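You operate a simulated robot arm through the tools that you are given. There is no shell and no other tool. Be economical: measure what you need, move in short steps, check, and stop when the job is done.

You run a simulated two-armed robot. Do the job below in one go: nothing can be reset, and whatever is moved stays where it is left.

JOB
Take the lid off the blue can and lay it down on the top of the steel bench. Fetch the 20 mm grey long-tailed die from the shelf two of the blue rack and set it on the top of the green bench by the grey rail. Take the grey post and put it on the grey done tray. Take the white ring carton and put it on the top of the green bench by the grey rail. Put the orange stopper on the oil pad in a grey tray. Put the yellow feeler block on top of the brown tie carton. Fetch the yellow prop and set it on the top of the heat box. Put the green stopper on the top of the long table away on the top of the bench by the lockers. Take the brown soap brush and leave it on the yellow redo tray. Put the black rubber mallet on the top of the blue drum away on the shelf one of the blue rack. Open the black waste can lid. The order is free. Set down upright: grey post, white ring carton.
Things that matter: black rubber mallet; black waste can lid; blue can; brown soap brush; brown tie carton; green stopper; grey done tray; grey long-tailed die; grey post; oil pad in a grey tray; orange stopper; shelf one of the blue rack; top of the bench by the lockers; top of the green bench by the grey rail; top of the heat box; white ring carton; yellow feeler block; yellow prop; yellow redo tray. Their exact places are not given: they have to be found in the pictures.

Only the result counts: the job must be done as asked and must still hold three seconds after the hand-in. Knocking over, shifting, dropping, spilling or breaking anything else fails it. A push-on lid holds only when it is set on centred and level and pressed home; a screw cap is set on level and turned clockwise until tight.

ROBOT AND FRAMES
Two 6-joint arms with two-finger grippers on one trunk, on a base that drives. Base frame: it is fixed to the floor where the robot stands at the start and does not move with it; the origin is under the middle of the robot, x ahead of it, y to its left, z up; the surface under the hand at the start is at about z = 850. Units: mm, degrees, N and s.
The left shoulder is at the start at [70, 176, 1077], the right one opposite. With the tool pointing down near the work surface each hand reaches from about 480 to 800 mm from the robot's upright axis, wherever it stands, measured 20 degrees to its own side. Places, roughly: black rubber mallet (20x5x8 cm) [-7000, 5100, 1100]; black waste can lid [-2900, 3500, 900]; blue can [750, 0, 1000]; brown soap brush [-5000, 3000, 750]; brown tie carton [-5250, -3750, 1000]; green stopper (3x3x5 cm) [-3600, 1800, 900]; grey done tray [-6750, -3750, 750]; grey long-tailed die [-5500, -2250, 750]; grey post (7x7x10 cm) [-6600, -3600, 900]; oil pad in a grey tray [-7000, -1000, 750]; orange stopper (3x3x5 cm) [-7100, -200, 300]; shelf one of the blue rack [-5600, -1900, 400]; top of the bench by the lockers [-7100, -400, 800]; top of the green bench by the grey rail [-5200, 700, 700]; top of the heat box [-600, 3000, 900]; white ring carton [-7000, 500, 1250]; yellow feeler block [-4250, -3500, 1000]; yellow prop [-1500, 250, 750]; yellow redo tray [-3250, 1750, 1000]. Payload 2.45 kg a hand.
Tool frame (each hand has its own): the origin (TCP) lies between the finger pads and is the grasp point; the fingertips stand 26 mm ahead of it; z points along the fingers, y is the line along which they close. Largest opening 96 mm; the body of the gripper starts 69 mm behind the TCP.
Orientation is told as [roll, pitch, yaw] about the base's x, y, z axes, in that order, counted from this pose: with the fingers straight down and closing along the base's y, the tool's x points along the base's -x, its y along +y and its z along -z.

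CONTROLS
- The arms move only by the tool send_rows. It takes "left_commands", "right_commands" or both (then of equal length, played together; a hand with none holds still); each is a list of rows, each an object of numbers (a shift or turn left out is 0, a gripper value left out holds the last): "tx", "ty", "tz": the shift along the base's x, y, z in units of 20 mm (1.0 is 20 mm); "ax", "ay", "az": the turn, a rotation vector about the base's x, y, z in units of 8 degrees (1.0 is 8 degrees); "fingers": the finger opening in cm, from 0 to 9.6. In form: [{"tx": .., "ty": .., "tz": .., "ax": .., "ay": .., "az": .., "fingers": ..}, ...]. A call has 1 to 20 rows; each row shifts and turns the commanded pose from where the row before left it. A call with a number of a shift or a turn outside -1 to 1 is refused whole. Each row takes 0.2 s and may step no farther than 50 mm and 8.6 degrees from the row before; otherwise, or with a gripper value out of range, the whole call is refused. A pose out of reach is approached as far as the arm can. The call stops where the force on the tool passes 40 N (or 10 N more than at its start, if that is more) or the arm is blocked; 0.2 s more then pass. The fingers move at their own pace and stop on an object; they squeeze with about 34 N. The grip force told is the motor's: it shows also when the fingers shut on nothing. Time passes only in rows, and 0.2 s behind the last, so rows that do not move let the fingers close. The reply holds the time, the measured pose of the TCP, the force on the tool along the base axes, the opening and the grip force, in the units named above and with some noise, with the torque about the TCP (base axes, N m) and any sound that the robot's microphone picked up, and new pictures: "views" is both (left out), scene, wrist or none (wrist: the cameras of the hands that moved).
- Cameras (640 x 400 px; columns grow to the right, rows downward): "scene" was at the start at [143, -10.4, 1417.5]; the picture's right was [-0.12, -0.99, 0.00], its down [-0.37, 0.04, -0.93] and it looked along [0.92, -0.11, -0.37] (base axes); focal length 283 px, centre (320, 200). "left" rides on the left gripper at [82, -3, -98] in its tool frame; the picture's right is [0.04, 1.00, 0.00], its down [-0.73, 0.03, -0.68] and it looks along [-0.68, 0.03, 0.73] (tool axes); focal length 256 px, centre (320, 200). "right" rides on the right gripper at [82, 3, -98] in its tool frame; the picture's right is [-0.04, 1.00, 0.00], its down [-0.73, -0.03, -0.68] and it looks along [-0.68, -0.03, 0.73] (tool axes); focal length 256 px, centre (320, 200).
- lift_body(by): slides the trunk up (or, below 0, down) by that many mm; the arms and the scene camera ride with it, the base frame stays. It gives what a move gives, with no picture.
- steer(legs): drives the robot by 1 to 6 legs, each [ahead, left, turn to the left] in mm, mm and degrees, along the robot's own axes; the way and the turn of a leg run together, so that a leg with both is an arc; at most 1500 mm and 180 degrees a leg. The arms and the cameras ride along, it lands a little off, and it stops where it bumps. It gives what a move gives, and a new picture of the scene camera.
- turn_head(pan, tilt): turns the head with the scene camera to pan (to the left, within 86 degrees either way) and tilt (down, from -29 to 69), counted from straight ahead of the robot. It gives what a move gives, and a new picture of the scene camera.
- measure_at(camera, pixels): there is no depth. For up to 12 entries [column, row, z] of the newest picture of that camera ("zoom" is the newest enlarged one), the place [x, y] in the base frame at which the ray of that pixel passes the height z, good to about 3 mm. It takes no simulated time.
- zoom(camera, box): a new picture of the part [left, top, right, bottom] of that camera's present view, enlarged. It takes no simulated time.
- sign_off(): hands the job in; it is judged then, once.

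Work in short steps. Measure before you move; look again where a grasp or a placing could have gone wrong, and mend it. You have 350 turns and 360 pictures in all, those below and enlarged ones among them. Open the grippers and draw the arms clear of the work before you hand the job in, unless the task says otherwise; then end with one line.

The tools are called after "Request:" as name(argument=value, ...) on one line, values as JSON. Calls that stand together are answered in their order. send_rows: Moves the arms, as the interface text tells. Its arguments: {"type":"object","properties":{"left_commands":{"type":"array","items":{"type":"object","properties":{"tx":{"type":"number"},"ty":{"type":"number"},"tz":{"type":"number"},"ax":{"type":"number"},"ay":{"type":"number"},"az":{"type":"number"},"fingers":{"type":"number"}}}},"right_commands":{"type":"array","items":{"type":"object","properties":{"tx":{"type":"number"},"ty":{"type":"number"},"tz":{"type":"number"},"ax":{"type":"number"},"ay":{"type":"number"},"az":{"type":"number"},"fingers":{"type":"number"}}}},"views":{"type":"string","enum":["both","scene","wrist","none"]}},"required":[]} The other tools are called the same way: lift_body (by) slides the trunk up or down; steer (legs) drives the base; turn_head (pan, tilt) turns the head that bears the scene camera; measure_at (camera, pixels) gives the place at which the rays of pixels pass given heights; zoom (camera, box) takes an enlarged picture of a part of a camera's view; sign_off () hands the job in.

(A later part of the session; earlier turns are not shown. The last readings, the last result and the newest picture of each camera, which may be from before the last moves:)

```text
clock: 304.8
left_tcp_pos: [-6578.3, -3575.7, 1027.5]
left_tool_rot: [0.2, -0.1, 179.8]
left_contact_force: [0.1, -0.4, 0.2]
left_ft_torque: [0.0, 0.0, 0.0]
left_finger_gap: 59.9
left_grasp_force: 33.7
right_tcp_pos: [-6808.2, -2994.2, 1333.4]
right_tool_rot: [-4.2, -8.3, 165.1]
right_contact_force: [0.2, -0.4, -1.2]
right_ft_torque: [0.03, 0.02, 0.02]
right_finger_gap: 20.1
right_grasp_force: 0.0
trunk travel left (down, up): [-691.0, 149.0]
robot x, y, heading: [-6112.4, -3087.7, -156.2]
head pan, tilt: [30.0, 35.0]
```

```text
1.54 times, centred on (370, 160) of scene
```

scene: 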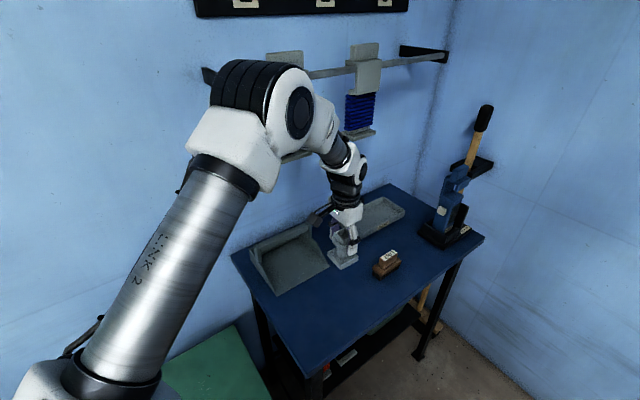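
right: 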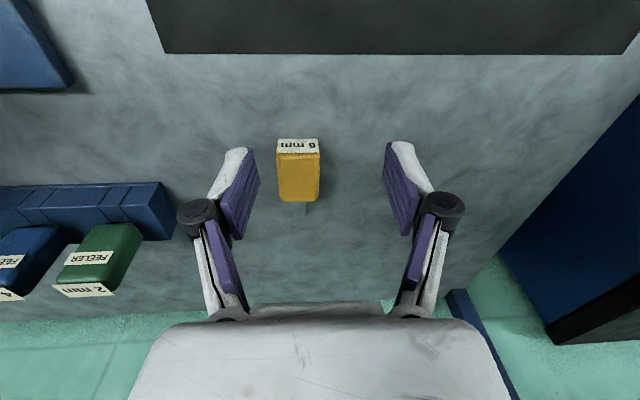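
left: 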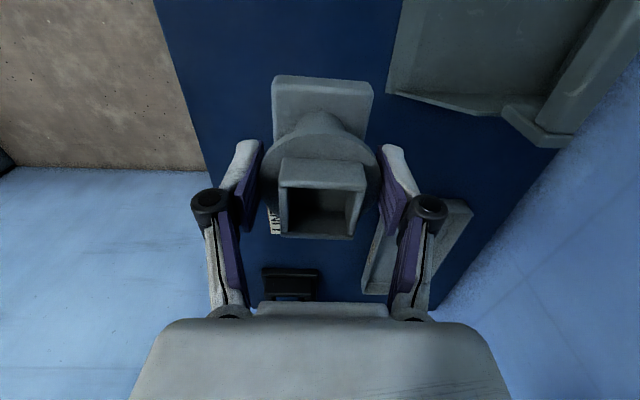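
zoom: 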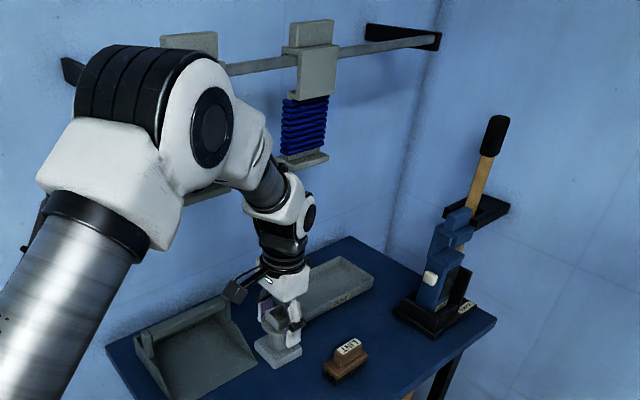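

Tray spans x −6985..−6740, y −3677..−3795. Raise the post and drive 230 mm closer.

Request:
send_rows(left_commands=[{"tz": 1}, {"tz": 1}, {"tz": 1}, {"tz": 0.5}], views="none")

Request:
steer(legs=[[220, 0, 0]])

Request:
send_rows(left_commands=[{"ty": -0.5}, {"ty": -0.5}, {"ty": -0.5}, {}], views="both")

```text
clock: 305.8
left_tcp_pos: [-6578.1, -3575.5, 1097.3]
left_tool_rot: [0.1, 0.0, 179.8]
left_contact_force: [0.1, -0.4, -0.6]
left_ft_torque: [-0.01, 0.0, -0.01]
left_finger_gap: 60.1
left_grasp_force: 34.0
right_tcp_pos: [-6808.2, -2993.4, 1333.2]
right_tool_rot: [-4.2, -8.2, 165.1]
right_contact_force: [-0.3, -0.2, 0.1]
right_ft_torque: [0.04, 0.0, -0.01]
right_finger_gap: 20.0
right_grasp_force: 0.0
trunk travel left (down, up): [-691.0, 149.0]
robot x, y, heading: [-6113.5, -3085.5, -156.2]
head pan, tilt: [30.0, 35.0]
```

```text
clock: 307.5
left_tcp_pos: [-6783.8, -3662.6, 1099.4]
left_tool_rot: [0.1, -0.2, 179.5]
left_contact_force: [0.8, 0.2, -2.0]
left_ft_torque: [0.02, -0.01, -0.04]
left_finger_gap: 60.1
left_grasp_force: 33.9
right_tcp_pos: [-7009.8, -3079.6, 1334.5]
right_tool_rot: [-4.1, -8.3, 164.8]
right_contact_force: [0.4, -0.4, -0.2]
right_ft_torque: [-0.01, 0.01, 0.0]
right_finger_gap: 20.0
right_grasp_force: 0.0
trunk travel left (down, up): [-691.0, 149.0]
robot x, y, heading: [-6319.0, -3173.9, -156.6]
head pan, tilt: [30.0, 35.0]
```

scene: 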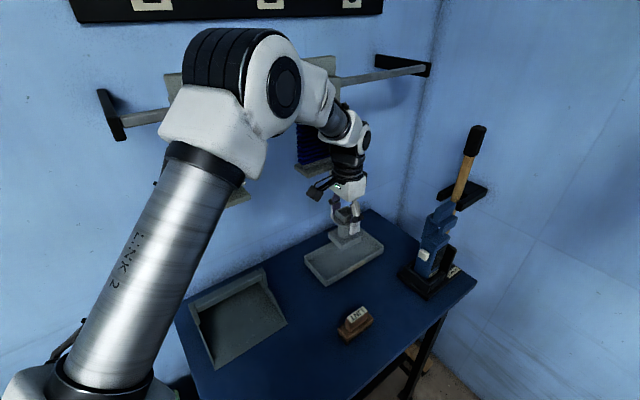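

```text
clock: 308.5
left_tcp_pos: [-6784.5, -3693.7, 1096.7]
left_tool_rot: [0.0, -0.2, 179.5]
left_contact_force: [-0.8, -0.7, -1.0]
left_ft_torque: [0.0, 0.02, -0.04]
left_finger_gap: 60.0
left_grasp_force: 33.7
right_tcp_pos: [-7011.6, -3079.9, 1333.3]
right_tool_rot: [-4.1, -8.4, 164.8]
right_contact_force: [0.8, 0.1, 0.6]
right_ft_torque: [-0.02, 0.0, -0.01]
right_finger_gap: 19.9
right_grasp_force: 0.0
trunk travel left (down, up): [-691.0, 149.0]
robot x, y, heading: [-6316.9, -3174.4, -156.4]
head pan, tilt: [30.0, 35.0]
```

scene: 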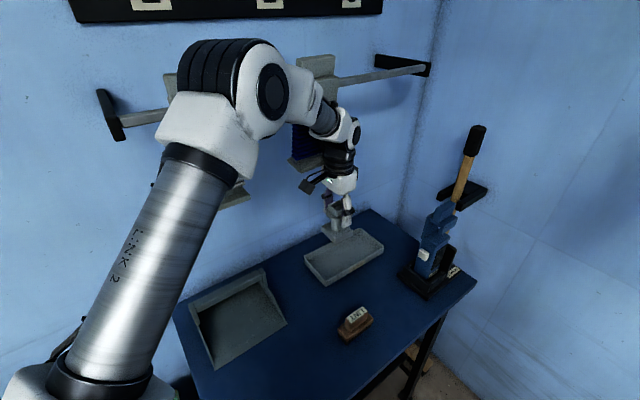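
left: 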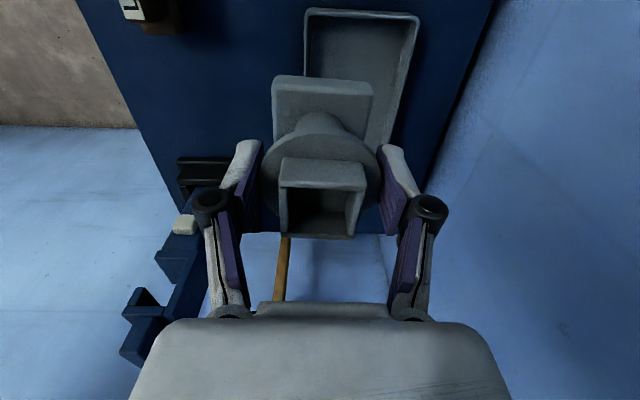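

Request:
measure_at(camera="scene", pixels=[[303, 256, 875], [360, 229, 875], [384, 244, 875], [325, 279, 875], [305, 170, 1150], [305, 170, 1100], [320, 165, 1150]])

Request:
measure_at(camera="left", pixels=[[306, 12, 875], [419, 20, 875], [385, 145, 875]])

```text
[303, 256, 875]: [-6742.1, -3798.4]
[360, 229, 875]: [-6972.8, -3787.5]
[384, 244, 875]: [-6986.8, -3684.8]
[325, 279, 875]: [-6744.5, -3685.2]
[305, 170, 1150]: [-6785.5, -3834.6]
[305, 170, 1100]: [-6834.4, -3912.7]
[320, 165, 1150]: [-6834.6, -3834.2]
```

```text
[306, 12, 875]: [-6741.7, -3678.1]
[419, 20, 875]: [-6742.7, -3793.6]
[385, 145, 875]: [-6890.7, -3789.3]
```

Place at (−6805,−3727): move over and descend toward z≈945.

Request:
send_rows(left_commands=[{"tx": -0.5, "ty": -0.8}, {"tx": -0.5, "ty": -0.85}, {"tz": -1}, {"tz": -1}, {"tz": -1}, {"tz": -1}, {"tz": -1}, {"tz": -1}, {"tz": -1}, {}], views="both")

```text
clock: 310.7
left_tcp_pos: [-6804.3, -3727.0, 956.5]
left_tool_rot: [0.1, -0.2, 179.5]
left_contact_force: [0.1, 0.4, -1.6]
left_ft_torque: [-0.01, -0.01, -0.01]
left_finger_gap: 60.2
left_grasp_force: 33.7
right_tcp_pos: [-7011.5, -3081.1, 1334.8]
right_tool_rot: [-4.2, -8.3, 164.9]
right_contact_force: [1.0, -0.4, -0.5]
right_ft_torque: [0.05, -0.01, 0.0]
right_finger_gap: 20.0
right_grasp_force: 0.0
trunk travel left (down, up): [-691.0, 149.0]
robot x, y, heading: [-6318.4, -3175.8, -156.5]
head pan, tilt: [30.0, 35.0]
```

scene: 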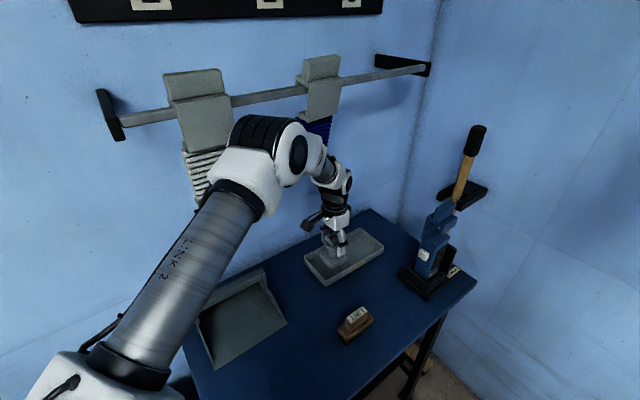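
left: 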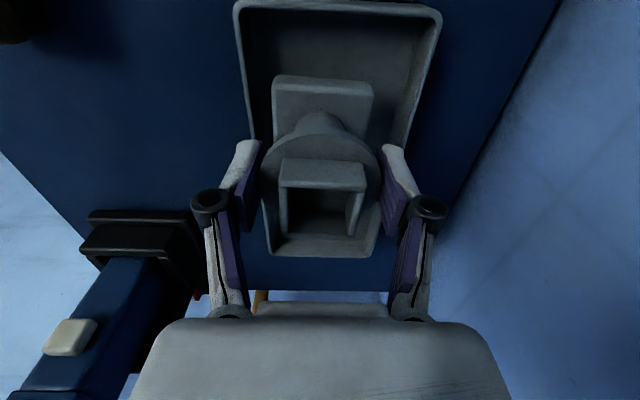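

Request:
send_rows(left_commands=[{"tz": -0.4}, {"tz": -0.2}, {"tz": -0.2}, {"tz": -0.15}, {"tz": -0.15}, {"tz": -0.15}, {"tz": -0.15}, {"tz": -0.15}, {"tz": -0.15}, {"tz": -0.15}, {"tz": -0.15}], views="wrist")

```text
clock: 313.1
left_tcp_pos: [-6802.9, -3726.3, 918.7]
left_tool_rot: [0.3, -0.4, 179.4]
left_contact_force: [-0.5, -6.0, 24.3]
left_ft_torque: [-0.02, 0.06, 0.1]
left_finger_gap: 59.9
left_grasp_force: 34.2
right_tcp_pos: [-7010.3, -3078.5, 1336.0]
right_tool_rot: [-3.9, -8.4, 164.9]
right_contact_force: [-0.1, 0.3, 0.0]
right_ft_torque: [0.01, 0.01, -0.02]
right_finger_gap: 20.0
right_grasp_force: 0.0
trunk travel left (down, up): [-691.0, 149.0]
robot x, y, heading: [-6319.6, -3175.8, -156.5]
head pan, tilt: [30.0, 35.0]
```

left: 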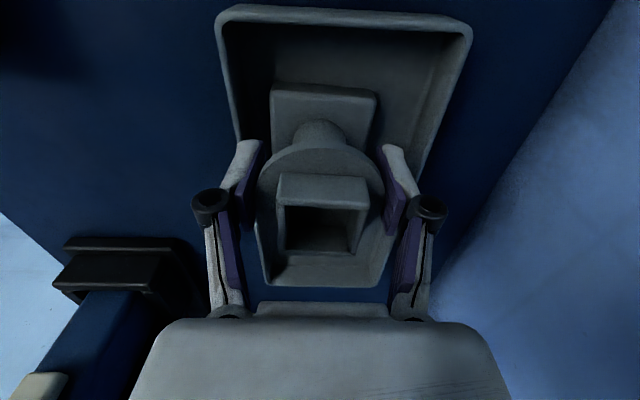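

Seated with 24 N. Release and rise straight up.

Request:
send_rows(left_commands=[{"tz": 0.1}, {"fingers": 8.2}, {"fingers": 8.2}, {"tz": 0.5}, {"tz": 1}, {"tz": 1}, {"tz": 1}, {"tz": 1}, {"tz": 1}, {"tz": 1, "ty": 0.5, "tx": 0.3}, {"tz": 1, "ty": 0.5, "tx": 0.5}, {"tz": 1, "ty": 0.8, "tx": 0.8}, {"ty": 0.8, "tx": 0.8}, {"ty": 0.8, "tx": 0.8}, {"ty": 0.8, "tx": 0.8}], views="both")

```text
clock: 316.3
left_tcp_pos: [-6723.0, -3641.0, 1091.7]
left_tool_rot: [0.3, -0.2, 179.5]
left_contact_force: [-0.2, 0.5, 0.0]
left_ft_torque: [0.02, 0.01, 0.03]
left_finger_gap: 82.1
left_grasp_force: 0.1
right_tcp_pos: [-7011.5, -3079.3, 1334.2]
right_tool_rot: [-4.1, -8.4, 164.8]
right_contact_force: [0.8, 1.3, -0.1]
right_ft_torque: [-0.01, 0.02, -0.02]
right_finger_gap: 19.9
right_grasp_force: 0.0
trunk travel left (down, up): [-691.0, 149.0]
robot x, y, heading: [-6316.9, -3176.4, -156.5]
head pan, tilt: [30.0, 35.0]
```

scene: 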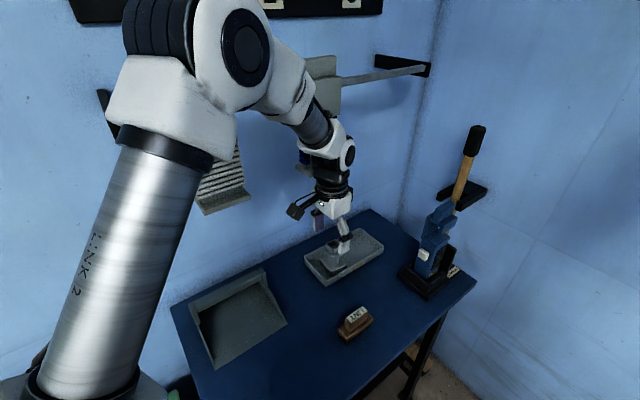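
left: 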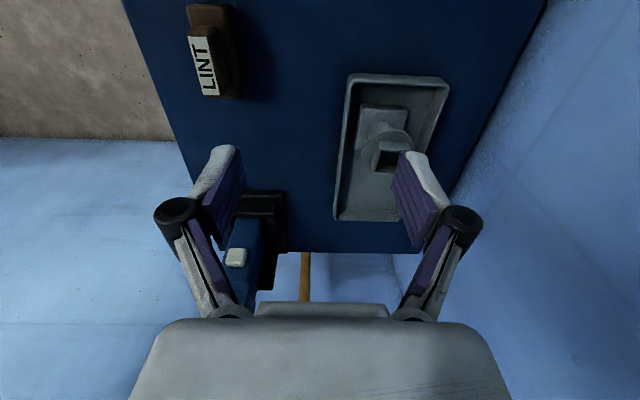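

Post stands in the tray. Raise the hand, unwind yaw and back the robot away.

Request:
send_rows(left_commands=[{"tz": 1}, {"tz": 1}, {"tz": 1}, {"tz": 1, "tx": 0.5}, {"tz": 1, "tx": 0.5}, {"tz": 1, "tx": 0.5, "az": 0.6}, {"az": 0.6, "tx": 0.5}, {"az": 0.6}, {"az": 0.6}, {"az": 0.6}], views="none")

Request:
steer(legs=[[-350, 0, 0]])

Request:
turn_head(pan=-75, tilt=25)

```text
clock: 318.5
left_tcp_pos: [-6685.2, -3642.8, 1208.6]
left_tool_rot: [0.1, -0.1, -156.5]
left_contact_force: [0.1, 0.3, -0.2]
left_ft_torque: [0.02, -0.03, 0.01]
left_finger_gap: 82.0
left_grasp_force: 0.1
right_tcp_pos: [-7010.5, -3081.3, 1334.8]
right_tool_rot: [-4.2, -8.4, 165.0]
right_contact_force: [0.5, 0.2, 0.5]
right_ft_torque: [0.01, 0.02, -0.01]
right_finger_gap: 20.1
right_grasp_force: 0.0
trunk travel left (down, up): [-691.0, 149.0]
robot x, y, heading: [-6319.4, -3173.9, -156.7]
head pan, tilt: [30.0, 35.0]
```

```text
clock: 320.8
left_tcp_pos: [-6370.5, -3504.4, 1208.5]
left_tool_rot: [0.1, -0.1, -156.5]
left_contact_force: [0.7, -0.9, -0.7]
left_ft_torque: [-0.02, -0.02, -0.01]
left_finger_gap: 82.1
left_grasp_force: 0.0
right_tcp_pos: [-6695.6, -2942.5, 1333.6]
right_tool_rot: [-4.2, -8.4, 164.8]
right_contact_force: [-0.8, 0.0, 0.1]
right_ft_torque: [0.0, 0.01, 0.02]
right_finger_gap: 20.3
right_grasp_force: 0.1
trunk travel left (down, up): [-691.0, 149.0]
robot x, y, heading: [-6001.0, -3038.5, -156.3]
head pan, tilt: [30.0, 35.0]
```

scene: 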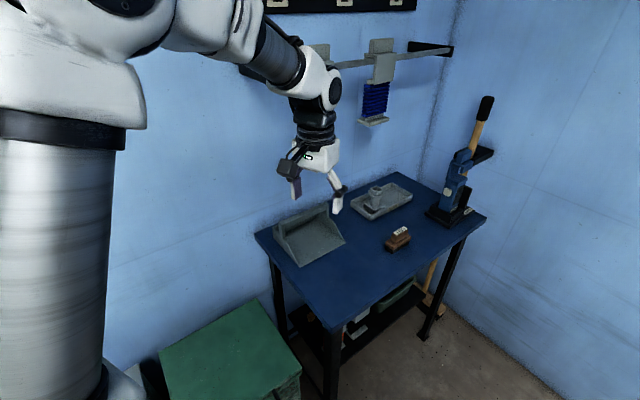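

```text
clock: 322.6
left_tcp_pos: [-6367.8, -3502.2, 1209.5]
left_tool_rot: [0.2, -0.1, -156.6]
left_contact_force: [-0.2, -0.1, 0.0]
left_ft_torque: [-0.02, -0.01, 0.03]
left_finger_gap: 81.7
left_grasp_force: 0.0
right_tcp_pos: [-6695.8, -2942.0, 1333.2]
right_tool_rot: [-4.2, -8.3, 164.9]
right_contact_force: [-0.8, 0.1, 0.0]
right_ft_torque: [0.03, 0.05, 0.0]
right_finger_gap: 20.1
right_grasp_force: 0.1
trunk travel left (down, up): [-691.0, 149.0]
robot x, y, heading: [-5999.9, -3037.9, -156.3]
head pan, tilt: [-75.0, 25.0]
```

scene: 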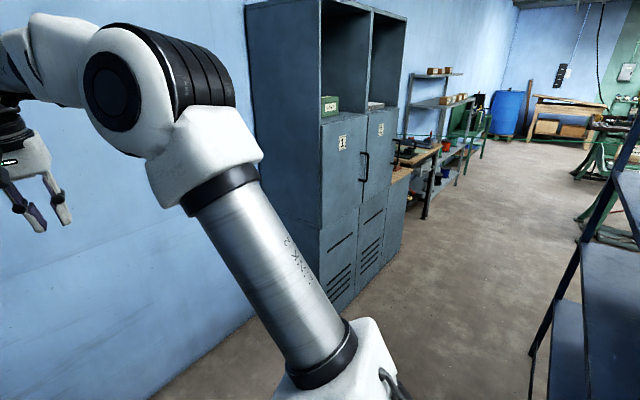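

Post done. Now the die: face west again and reverse east past the rack's south end, then look at its shelves from the east side.

Request:
steer(legs=[[0, 0, -23.5], [0, 100, 0]])

```text
clock: 325.0
left_tcp_pos: [-6523.5, -3415.1, 1210.6]
left_tool_rot: [0.2, 0.0, -179.8]
left_contact_force: [-0.3, -0.3, 0.6]
left_ft_torque: [-0.02, 0.0, -0.05]
left_finger_gap: 82.1
left_grasp_force: 0.1
right_tcp_pos: [-6600.0, -2770.6, 1332.6]
right_tool_rot: [-4.1, -8.3, 141.5]
right_contact_force: [0.1, 0.2, -0.3]
right_ft_torque: [0.0, 0.02, -0.01]
right_finger_gap: 20.2
right_grasp_force: 0.0
trunk travel left (down, up): [-691.0, 149.0]
robot x, y, heading: [-5999.5, -3127.3, -179.7]
head pan, tilt: [-75.0, 25.0]
```

scene: 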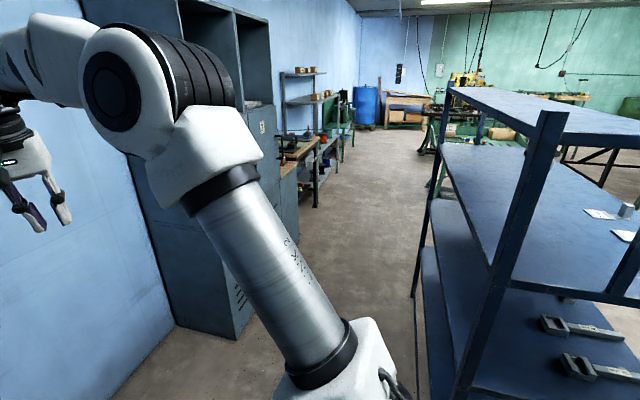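

I went south by mistake; shift north, then reverse east past the rack, and face the rack's east side.

Request:
steer(legs=[[0, -125, 0], [-1350, 0, 0], [0, -700, 0]])

Request:
turn_head(pan=0, tilt=35)

```text
clock: 336.2
left_tcp_pos: [-5152.0, -2579.7, 1208.8]
left_tool_rot: [0.2, -0.1, -178.9]
left_contact_force: [0.6, 0.0, -0.3]
left_ft_torque: [0.01, -0.03, 0.01]
left_finger_gap: 81.9
left_grasp_force: 0.1
right_tcp_pos: [-5239.6, -1935.8, 1334.3]
right_tool_rot: [-4.2, -8.3, 142.5]
right_contact_force: [-0.2, 0.0, -0.1]
right_ft_torque: [-0.04, -0.02, -0.01]
right_finger_gap: 20.1
right_grasp_force: 0.0
trunk travel left (down, up): [-691.0, 149.0]
robot x, y, heading: [-4632.1, -2289.3, -178.8]
head pan, tilt: [-75.0, 25.0]
```

scene: 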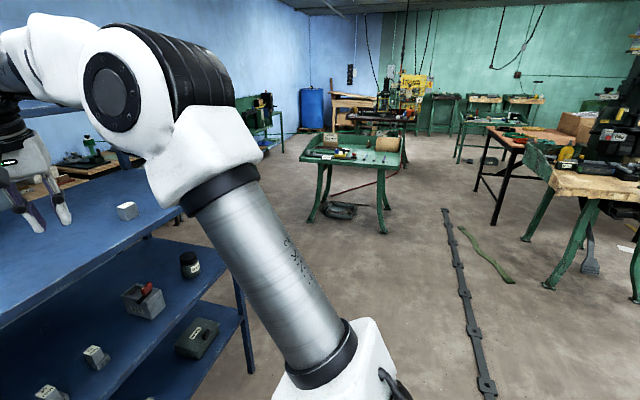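

```text
clock: 337.7
left_tcp_pos: [-5151.9, -2580.2, 1209.4]
left_tool_rot: [0.2, -0.1, -178.8]
left_contact_force: [0.6, -0.3, -0.2]
left_ft_torque: [-0.01, 0.0, -0.02]
left_finger_gap: 82.2
left_grasp_force: 0.0
right_tcp_pos: [-5240.0, -1935.8, 1332.9]
right_tool_rot: [-4.1, -8.3, 142.5]
right_contact_force: [0.1, -0.2, -0.2]
right_ft_torque: [0.01, 0.0, 0.05]
right_finger_gap: 20.1
right_grasp_force: 0.2
trunk travel left (down, up): [-691.0, 149.0]
robot x, y, heading: [-4638.0, -2287.4, -178.9]
head pan, tilt: [0.0, 35.0]
```

scene: 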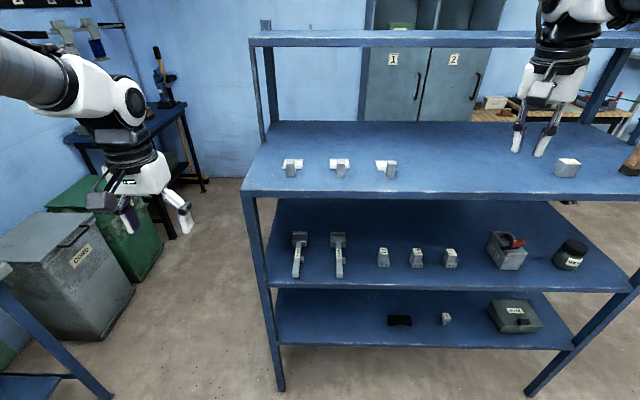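

Back off 150 mm for safety and zoom on the dies.

Request:
steer(legs=[[-150, 0, -1]])

Request:
zoom(camera="scene", box=[230, 140, 430, 300])

Request:
measure_at(camera="scene", pixels=[[280, 388, 0], [240, 195, 1050], [240, 195, 1000], [270, 270, 750], [270, 270, 700], [630, 275, 750]])

```text
clock: 339.0
left_tcp_pos: [-5011.3, -2568.5, 1206.9]
left_tool_rot: [0.1, 0.1, -179.8]
left_contact_force: [-0.6, -1.0, 0.9]
left_ft_torque: [0.03, -0.02, -0.04]
left_finger_gap: 82.0
left_grasp_force: 0.1
right_tcp_pos: [-5088.8, -1922.8, 1331.7]
right_tool_rot: [-4.3, -8.2, 141.4]
right_contact_force: [-0.3, -0.3, -0.3]
right_ft_torque: [0.01, -0.01, -0.02]
right_finger_gap: 20.1
right_grasp_force: 0.1
trunk travel left (down, up): [-691.0, 149.0]
robot x, y, heading: [-4488.5, -2283.7, -179.9]
head pan, tilt: [0.0, 35.0]
```

scene: 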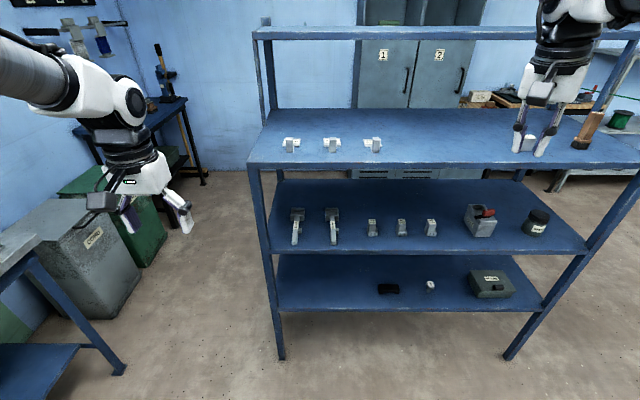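

```text
2.50 times, centred on (330, 220) of scene
```

zoom: 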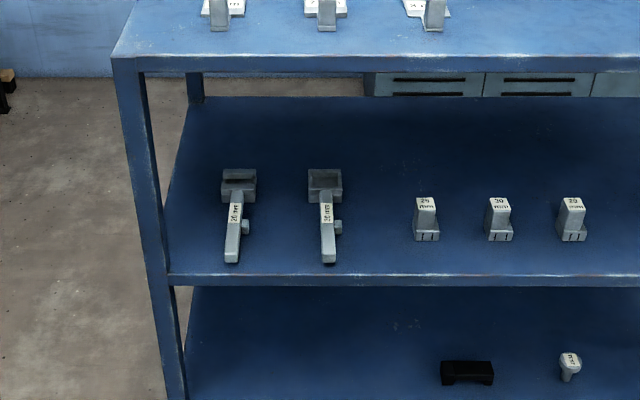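

```text
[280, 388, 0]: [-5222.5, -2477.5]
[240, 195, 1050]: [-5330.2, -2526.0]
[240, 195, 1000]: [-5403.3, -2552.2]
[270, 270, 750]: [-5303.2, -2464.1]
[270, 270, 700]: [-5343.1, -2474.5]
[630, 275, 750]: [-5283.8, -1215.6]
```

Request:
zoom(camera="scene", box=[280, 200, 360, 255])

Request:
zoom(camera="scene", box=[355, 205, 445, 250])

Request:
zoom(camera="scene", box=[270, 125, 400, 165])

```text
7.27 times, centred on (320, 228) of scene
```

zoom: 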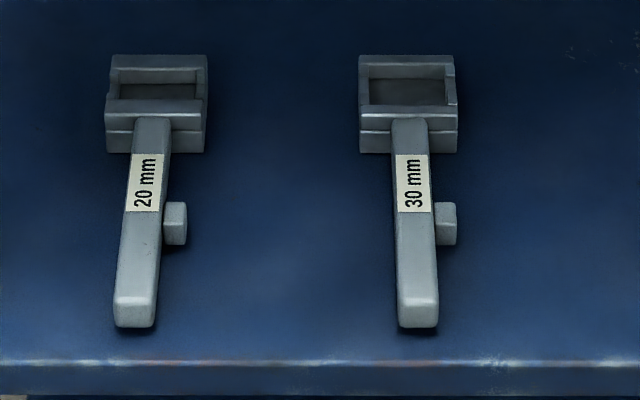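

```text
7.11 times, centred on (400, 228) of scene
```

zoom: 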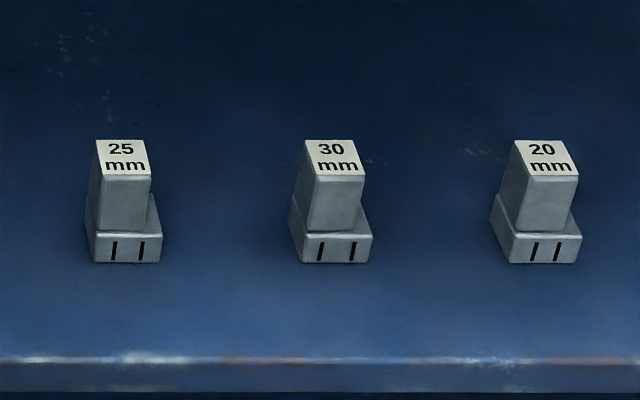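

```text
4.92 times, centred on (335, 145) of scene
```

zoom: 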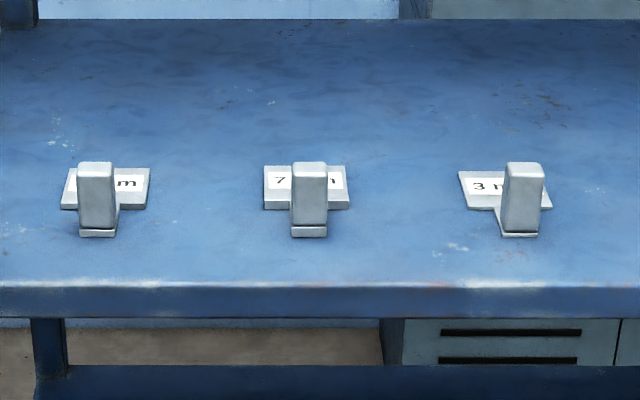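

The leftmost long item labelled 20 mm is the target. Measure rack geometry from this view.

Request:
measure_at(camera="scene", pixels=[[280, 359, 0], [510, 358, 0], [400, 253, 700], [400, 253, 750], [400, 253, 800], [400, 168, 1000], [400, 168, 1050], [400, 168, 1100], [400, 309, 350], [400, 309, 400], [400, 40, 1400], [400, 40, 1450]])

Request:
lift_body(by=-350)

Request:
turn_head(pan=0, tilt=20)

```text
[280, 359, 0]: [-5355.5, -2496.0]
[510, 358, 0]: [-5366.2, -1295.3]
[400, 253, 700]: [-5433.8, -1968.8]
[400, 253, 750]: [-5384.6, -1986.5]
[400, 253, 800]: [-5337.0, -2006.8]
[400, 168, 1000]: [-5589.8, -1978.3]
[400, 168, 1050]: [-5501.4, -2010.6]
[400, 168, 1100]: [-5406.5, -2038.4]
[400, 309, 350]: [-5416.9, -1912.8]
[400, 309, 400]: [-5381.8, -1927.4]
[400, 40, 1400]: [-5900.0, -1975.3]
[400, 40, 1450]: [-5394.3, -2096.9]
```

```text
clock: 342.4
left_tcp_pos: [-5009.5, -2568.4, 857.9]
left_tool_rot: [0.1, -0.1, -179.8]
left_contact_force: [-0.1, -0.4, -0.3]
left_ft_torque: [-0.02, -0.02, -0.01]
left_finger_gap: 81.8
left_grasp_force: 0.0
right_tcp_pos: [-5086.4, -1923.3, 984.3]
right_tool_rot: [-4.3, -8.3, 141.5]
right_contact_force: [-0.4, 1.0, -0.6]
right_ft_torque: [0.01, -0.01, -0.03]
right_finger_gap: 20.2
right_grasp_force: 0.1
trunk travel left (down, up): [-341.0, 499.0]
robot x, y, heading: [-4487.5, -2283.4, -179.8]
head pan, tilt: [0.0, 35.0]
```

```text
clock: 343.2
left_tcp_pos: [-5010.2, -2568.8, 859.1]
left_tool_rot: [0.1, -0.1, -179.9]
left_contact_force: [0.4, 0.2, -0.3]
left_ft_torque: [0.0, -0.02, 0.01]
left_finger_gap: 81.9
left_grasp_force: 0.0
right_tcp_pos: [-5086.9, -1923.7, 982.9]
right_tool_rot: [-4.2, -8.2, 141.5]
right_contact_force: [-0.1, 0.3, 0.1]
right_ft_torque: [0.01, 0.03, -0.01]
right_finger_gap: 19.8
right_grasp_force: 0.0
trunk travel left (down, up): [-341.0, 499.0]
robot x, y, heading: [-4487.7, -2282.5, -180.1]
head pan, tilt: [0.0, 20.0]
```

scene: 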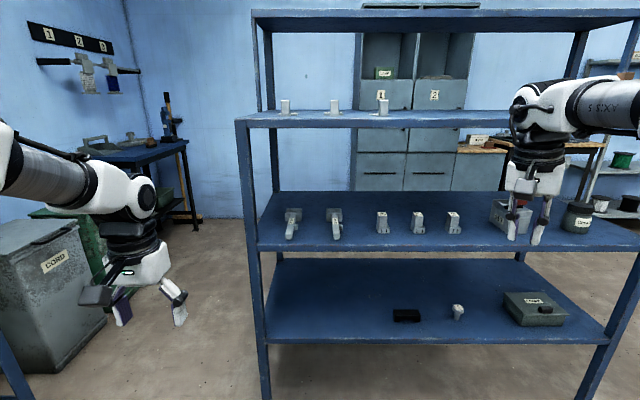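

Request:
zoom(camera="scene", box=[230, 100, 410, 270])

Request:
measure_at(camera="scene", pixels=[[400, 244, 760], [400, 244, 780], [400, 112, 1120], [400, 124, 1090], [290, 239, 770], [290, 239, 780], [300, 222, 770], [294, 208, 815], [294, 208, 835]])

```text
2.35 times, centred on (320, 185) of scene
```

zoom: 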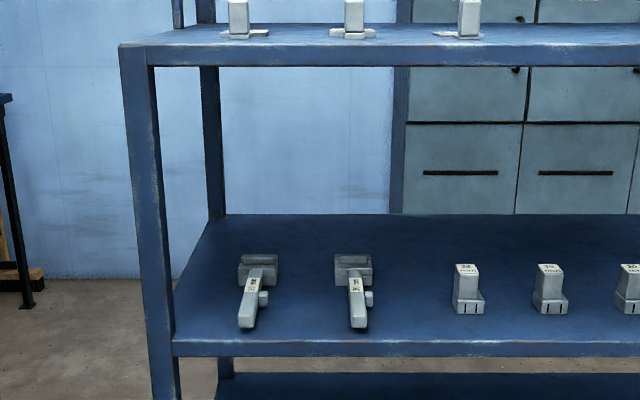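

```text
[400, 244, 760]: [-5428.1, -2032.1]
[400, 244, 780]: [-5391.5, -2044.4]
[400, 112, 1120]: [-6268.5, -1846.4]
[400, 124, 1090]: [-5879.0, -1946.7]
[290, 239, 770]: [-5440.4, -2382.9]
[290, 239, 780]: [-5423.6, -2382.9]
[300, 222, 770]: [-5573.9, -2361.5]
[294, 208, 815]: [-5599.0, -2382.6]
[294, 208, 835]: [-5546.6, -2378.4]
```

The right hand would poke into the rack when I approach, so pull it back and out to the right first.

Request:
send_rows(right_commands=[{"tx": 0.6, "ty": 0.8}, {"tx": 0.6, "ty": 0.8}, {"tx": 0.6, "ty": 0.8}, {"tx": 0.8, "ty": 0.8}, {"tx": 0.8, "ty": 0.8}, {"tx": 0.8, "ty": 0.8}, {"tx": 0.8, "ty": 0.8}, {"tx": 0.8, "ty": 0.8}, {"tx": 0.8, "ty": 0.8}, {"tx": 0.8, "ty": 0.8}, {}], views="scene")

```text
clock: 345.6
left_tcp_pos: [-5009.8, -2569.3, 858.6]
left_tool_rot: [0.1, -0.2, -179.9]
left_contact_force: [-0.8, -0.8, 0.0]
left_ft_torque: [0.04, 0.0, -0.01]
left_finger_gap: 82.0
left_grasp_force: 0.0
right_tcp_pos: [-4968.1, -1759.1, 986.1]
right_tool_rot: [-4.4, -8.3, 141.4]
right_contact_force: [-0.8, 1.2, 0.1]
right_ft_torque: [0.02, 0.0, -0.01]
right_finger_gap: 20.2
right_grasp_force: 0.1
right hand out of reach, approached as far as the arm can: row 9, 10
trunk travel left (down, up): [-341.0, 499.0]
robot x, y, heading: [-4489.4, -2281.5, -179.5]
head pan, tilt: [0.0, 20.0]
```

scene: 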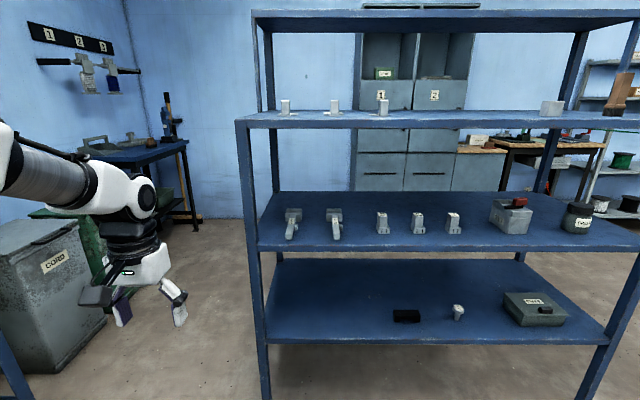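

Drive to line up the left hand with the 20 mm die.

Request:
steer(legs=[[0, -140, 0], [220, 0, 0]])

Request:
send_rows(left_commands=[{"ay": 0}], views="wrist")

```text
clock: 348.2
left_tcp_pos: [-5230.4, -2427.4, 859.1]
left_tool_rot: [0.1, -0.1, -179.8]
left_contact_force: [-0.3, -0.8, -0.9]
left_ft_torque: [0.0, 0.0, 0.03]
left_finger_gap: 82.2
left_grasp_force: 0.1
right_tcp_pos: [-5187.4, -1616.5, 985.0]
right_tool_rot: [-4.3, -8.2, 141.4]
right_contact_force: [0.3, 0.4, 0.0]
right_ft_torque: [-0.01, -0.05, 0.02]
right_finger_gap: 20.1
right_grasp_force: 0.1
trunk travel left (down, up): [-341.0, 499.0]
robot x, y, heading: [-4706.3, -2142.5, -179.8]
head pan, tilt: [0.0, 20.0]
```

scene: 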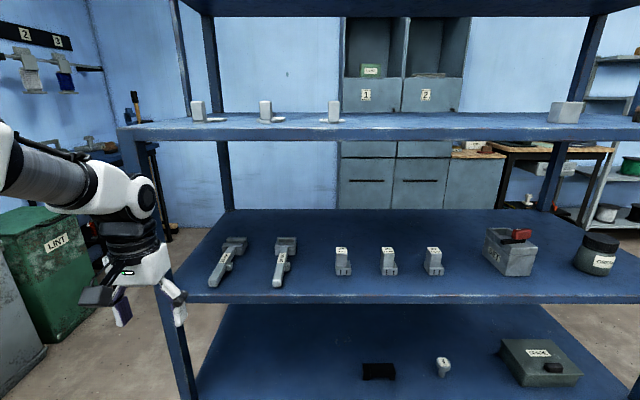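

```text
clock: 348.6
left_tcp_pos: [-5229.5, -2426.8, 859.0]
left_tool_rot: [0.0, -0.1, -179.9]
left_contact_force: [-1.0, -0.4, 0.7]
left_ft_torque: [-0.01, 0.01, -0.01]
left_finger_gap: 82.2
left_grasp_force: 0.1
right_tcp_pos: [-5186.2, -1617.4, 985.1]
right_tool_rot: [-4.2, -8.2, 141.4]
right_contact_force: [0.0, -0.1, -0.6]
right_ft_torque: [0.0, -0.02, 0.01]
right_finger_gap: 20.2
right_grasp_force: 0.0
trunk travel left (down, up): [-341.0, 499.0]
robot x, y, heading: [-4704.9, -2141.0, -179.9]
head pan, tilt: [0.0, 20.0]
```

left: 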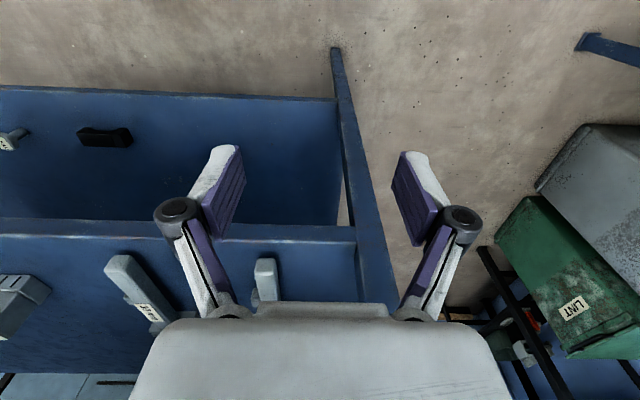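

Request:
measure_at(camera="left", pixels=[[265, 262, 780], [265, 262, 800], [265, 262, 820], [300, 232, 760], [300, 232, 780], [300, 232, 800], [127, 258, 800], [127, 258, 820]])

Request:
measure_at(camera="scene", pixels=[[215, 278, 780], [215, 278, 800], [215, 278, 820], [300, 303, 760], [300, 303, 780], [300, 303, 800], [232, 240, 800], [232, 240, 830]])

Request:
zoom(camera="scene", box=[180, 200, 330, 320])

```text
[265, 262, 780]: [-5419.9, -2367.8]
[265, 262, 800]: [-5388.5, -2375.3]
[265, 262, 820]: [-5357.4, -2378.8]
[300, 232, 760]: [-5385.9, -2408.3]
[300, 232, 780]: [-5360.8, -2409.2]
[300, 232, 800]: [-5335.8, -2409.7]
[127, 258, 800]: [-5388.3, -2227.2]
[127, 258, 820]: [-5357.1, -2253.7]
```

```text
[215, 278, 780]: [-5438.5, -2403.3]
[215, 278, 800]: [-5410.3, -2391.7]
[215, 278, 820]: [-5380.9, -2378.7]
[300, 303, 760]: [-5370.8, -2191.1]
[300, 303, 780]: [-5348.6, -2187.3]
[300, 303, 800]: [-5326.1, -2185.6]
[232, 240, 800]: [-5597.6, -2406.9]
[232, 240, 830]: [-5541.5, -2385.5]
```

```text
3.33 times, centred on (255, 260) of scene
```

zoom: 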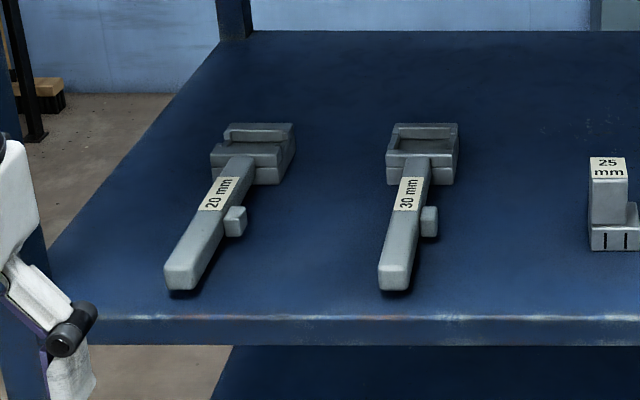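

Tail top is near z≈815 at y≈−2380. Tilt the left tool 45° forward (about +y) in front of the rack, aligning y.

Request:
send_rows(left_commands=[{"ay": 0.8, "ty": 0.45, "tx": 0.4}, {"ay": 0.8, "ty": 0.45, "tx": 0.4}, {"ay": 0.8, "ty": 0.45}, {"ay": 0.8, "ty": 0.45}, {"ay": 0.8, "ty": 0.45}, {"ay": 0.8}, {"ay": 0.8, "fingers": 7}, {}], views="both")

```text
clock: 350.4
left_tcp_pos: [-5230.3, -2389.1, 844.0]
left_tool_rot: [1.8, -39.8, -179.9]
left_contact_force: [0.6, -0.2, 0.5]
left_ft_torque: [0.06, -0.01, 0.03]
left_finger_gap: 69.8
left_grasp_force: 0.0
left hand out of reach, approached as far as the arm can: row 4, 5, 6, 7
right_tcp_pos: [-5186.8, -1617.7, 985.0]
right_tool_rot: [-4.2, -8.3, 141.4]
right_contact_force: [-0.2, 0.4, 0.1]
right_ft_torque: [-0.01, -0.01, -0.03]
right_finger_gap: 19.9
right_grasp_force: 0.0
trunk travel left (down, up): [-341.0, 499.0]
robot x, y, heading: [-4707.9, -2144.6, -179.7]
head pan, tilt: [0.0, 20.0]
```

scene: 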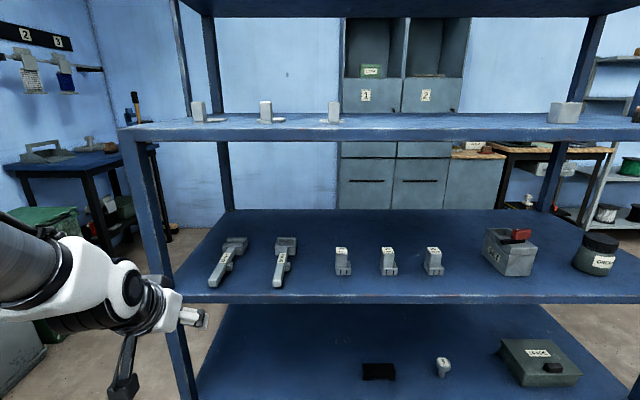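
left: 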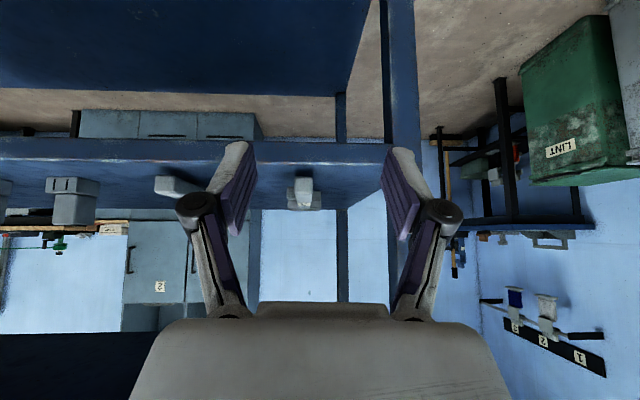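

Raise slightly and move forward into the shelf space above the tail.

Request:
send_rows(left_commands=[{"tz": 0.7, "tx": -0.8}, {"tz": 0.7, "tx": -0.9}, {"tx": -0.9, "ty": 0.15}, {"tx": -0.9, "ty": 0.15}, {"tx": -0.9}, {"tx": -0.9}, {"tx": -0.9}, {"tx": -0.9}, {}], views="both")

```text
clock: 352.4
left_tcp_pos: [-5372.2, -2383.1, 872.7]
left_tool_rot: [1.9, -39.9, -180.0]
left_contact_force: [0.3, 0.3, -0.2]
left_ft_torque: [0.02, -0.03, -0.04]
left_finger_gap: 69.7
left_grasp_force: 0.2
right_tcp_pos: [-5186.0, -1617.1, 985.7]
right_tool_rot: [-4.3, -8.3, 141.4]
right_contact_force: [1.0, -0.2, -0.5]
right_ft_torque: [0.0, 0.01, -0.03]
right_finger_gap: 20.3
right_grasp_force: 0.1
trunk travel left (down, up): [-341.0, 499.0]
robot x, y, heading: [-4705.0, -2144.8, -179.9]
head pan, tilt: [0.0, 20.0]
```

scene: 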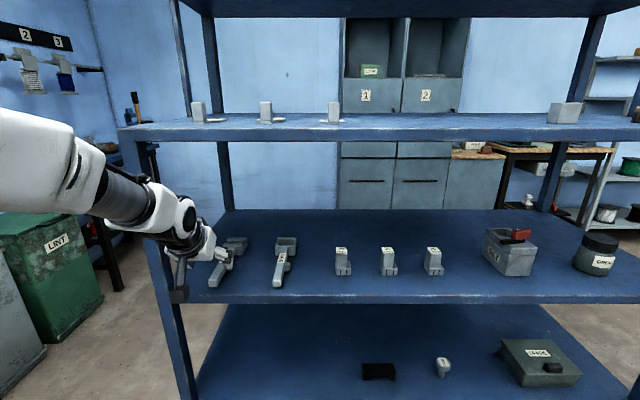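
left: 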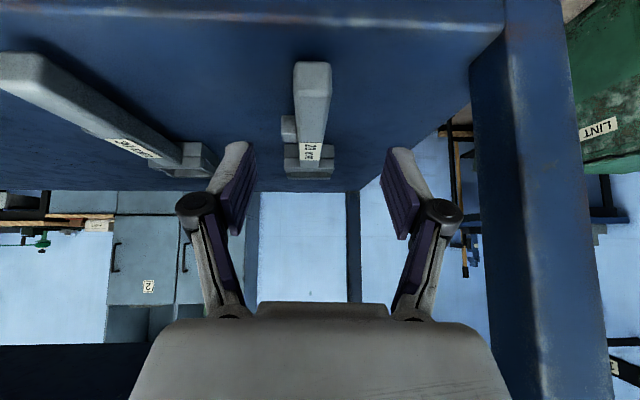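

Request:
measure_at(camera="left", pixels=[[312, 65, 810], [312, 95, 810], [310, 143, 810], [298, 110, 810], [325, 110, 810], [312, 65, 795], [310, 175, 815], [290, 130, 800], [400, 22, 775], [400, 22, 790]])

Request:
zoom(camera="left", box=[230, 20, 400, 200])

```text
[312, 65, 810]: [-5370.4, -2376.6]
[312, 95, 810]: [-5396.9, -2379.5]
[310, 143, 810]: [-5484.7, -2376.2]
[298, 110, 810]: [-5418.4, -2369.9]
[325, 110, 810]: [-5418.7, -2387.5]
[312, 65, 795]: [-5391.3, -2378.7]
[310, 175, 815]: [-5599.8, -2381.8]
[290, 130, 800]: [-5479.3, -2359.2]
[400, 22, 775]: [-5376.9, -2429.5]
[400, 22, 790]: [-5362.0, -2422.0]
```

```text
2.22 times, centred on (315, 110) of left
```

zoom: 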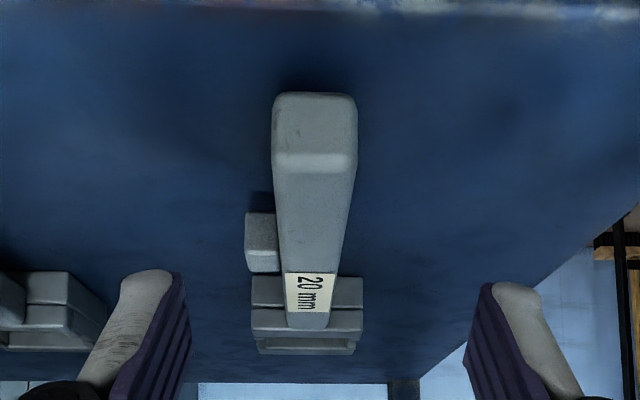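

Grip the tail at x≈−5425, y≈−2379. Move forward 52 and lower to z≈806.

Request:
send_rows(left_commands=[{"tx": -0.9, "ty": 0.2}, {"tx": -0.9}, {"tx": -0.8, "tz": -0.6, "fingers": 6}, {"tz": -0.8}, {"tz": -0.8}, {"tz": -0.5}, {"tz": -0.3}, {}], views="both")

```text
clock: 354.1
left_tcp_pos: [-5426.1, -2378.3, 827.8]
left_tool_rot: [1.7, -41.6, -179.7]
left_contact_force: [1.1, -1.0, 21.9]
left_ft_torque: [0.57, 0.97, -0.03]
left_finger_gap: 31.3
left_grasp_force: 36.7
right_tcp_pos: [-5183.4, -1616.4, 986.8]
right_tool_rot: [-4.1, -8.4, 141.4]
right_contact_force: [0.4, -0.8, 0.7]
right_ft_torque: [0.0, 0.05, 0.0]
right_finger_gap: 20.3
right_grasp_force: 0.1
trunk travel left (down, up): [-341.0, 499.0]
robot x, y, heading: [-4707.8, -2139.9, -179.8]
head pan, tilt: [0.0, 20.0]
stopped in row 8 (left hand): the force on the tool passed its limit at 43 N (the readings are from after the stop); the commanded pose is now the measured one
```

scene: 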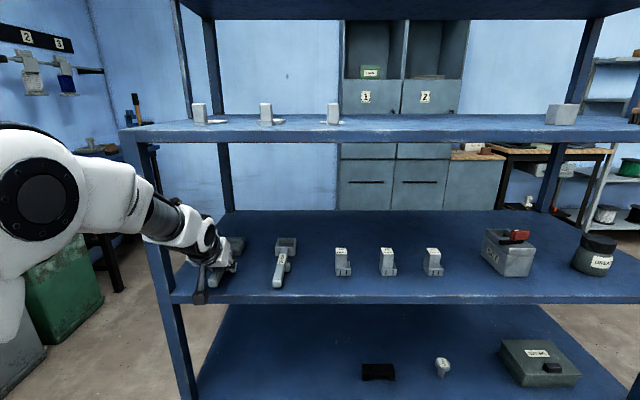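
left: 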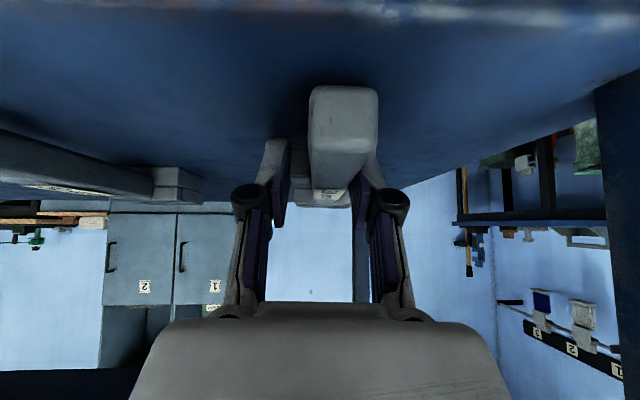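

Request:
zoom(camera="left", box=[220, 60, 430, 240])

Request:
zoom(camera="scene", box=[140, 180, 320, 310])

```text
2.22 times, centred on (325, 150) of left
```

zoom: 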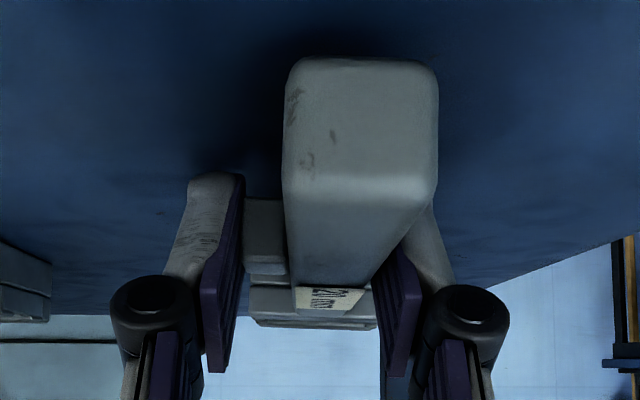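

```text
3.08 times, centred on (230, 245) of scene
```

zoom: 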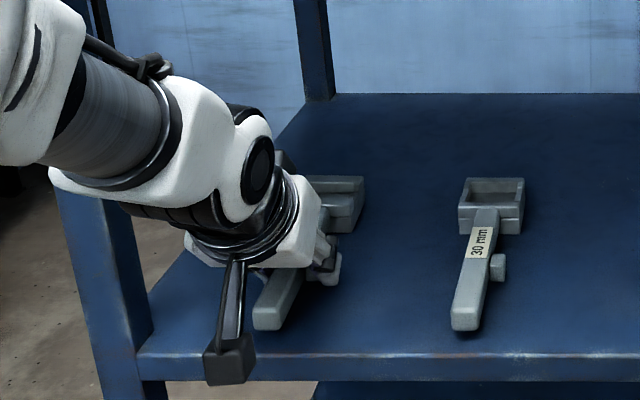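

Fingers straddle the tail; close them now.

Request:
send_rows(left_commands=[{"tz": 0.1}, {"fingers": 0}, {"fingers": 0}, {"fingers": 0}], views="wrist")

```text
clock: 355.1
left_tcp_pos: [-5422.8, -2379.3, 828.4]
left_tool_rot: [1.5, -41.4, -179.7]
left_contact_force: [7.5, -15.2, 35.5]
left_ft_torque: [0.38, 0.5, 0.3]
left_finger_gap: 31.7
left_grasp_force: 34.2
right_tcp_pos: [-5182.0, -1618.6, 988.5]
right_tool_rot: [-4.0, -8.5, 141.3]
right_contact_force: [-0.6, 0.6, -0.8]
right_ft_torque: [0.02, 0.01, 0.01]
right_finger_gap: 20.1
right_grasp_force: 0.1
trunk travel left (down, up): [-341.0, 499.0]
robot x, y, heading: [-4707.8, -2139.9, -179.6]
head pan, tilt: [0.0, 20.0]
```

left: 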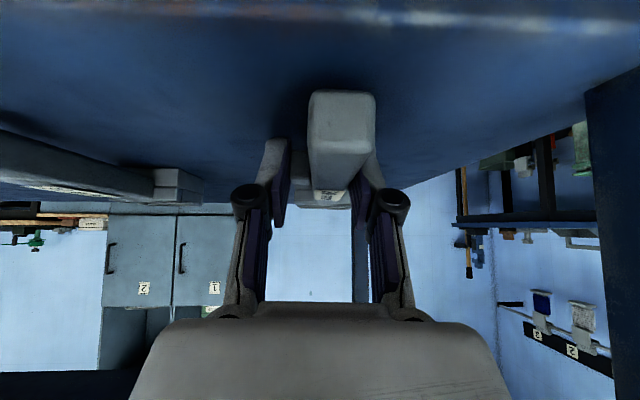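

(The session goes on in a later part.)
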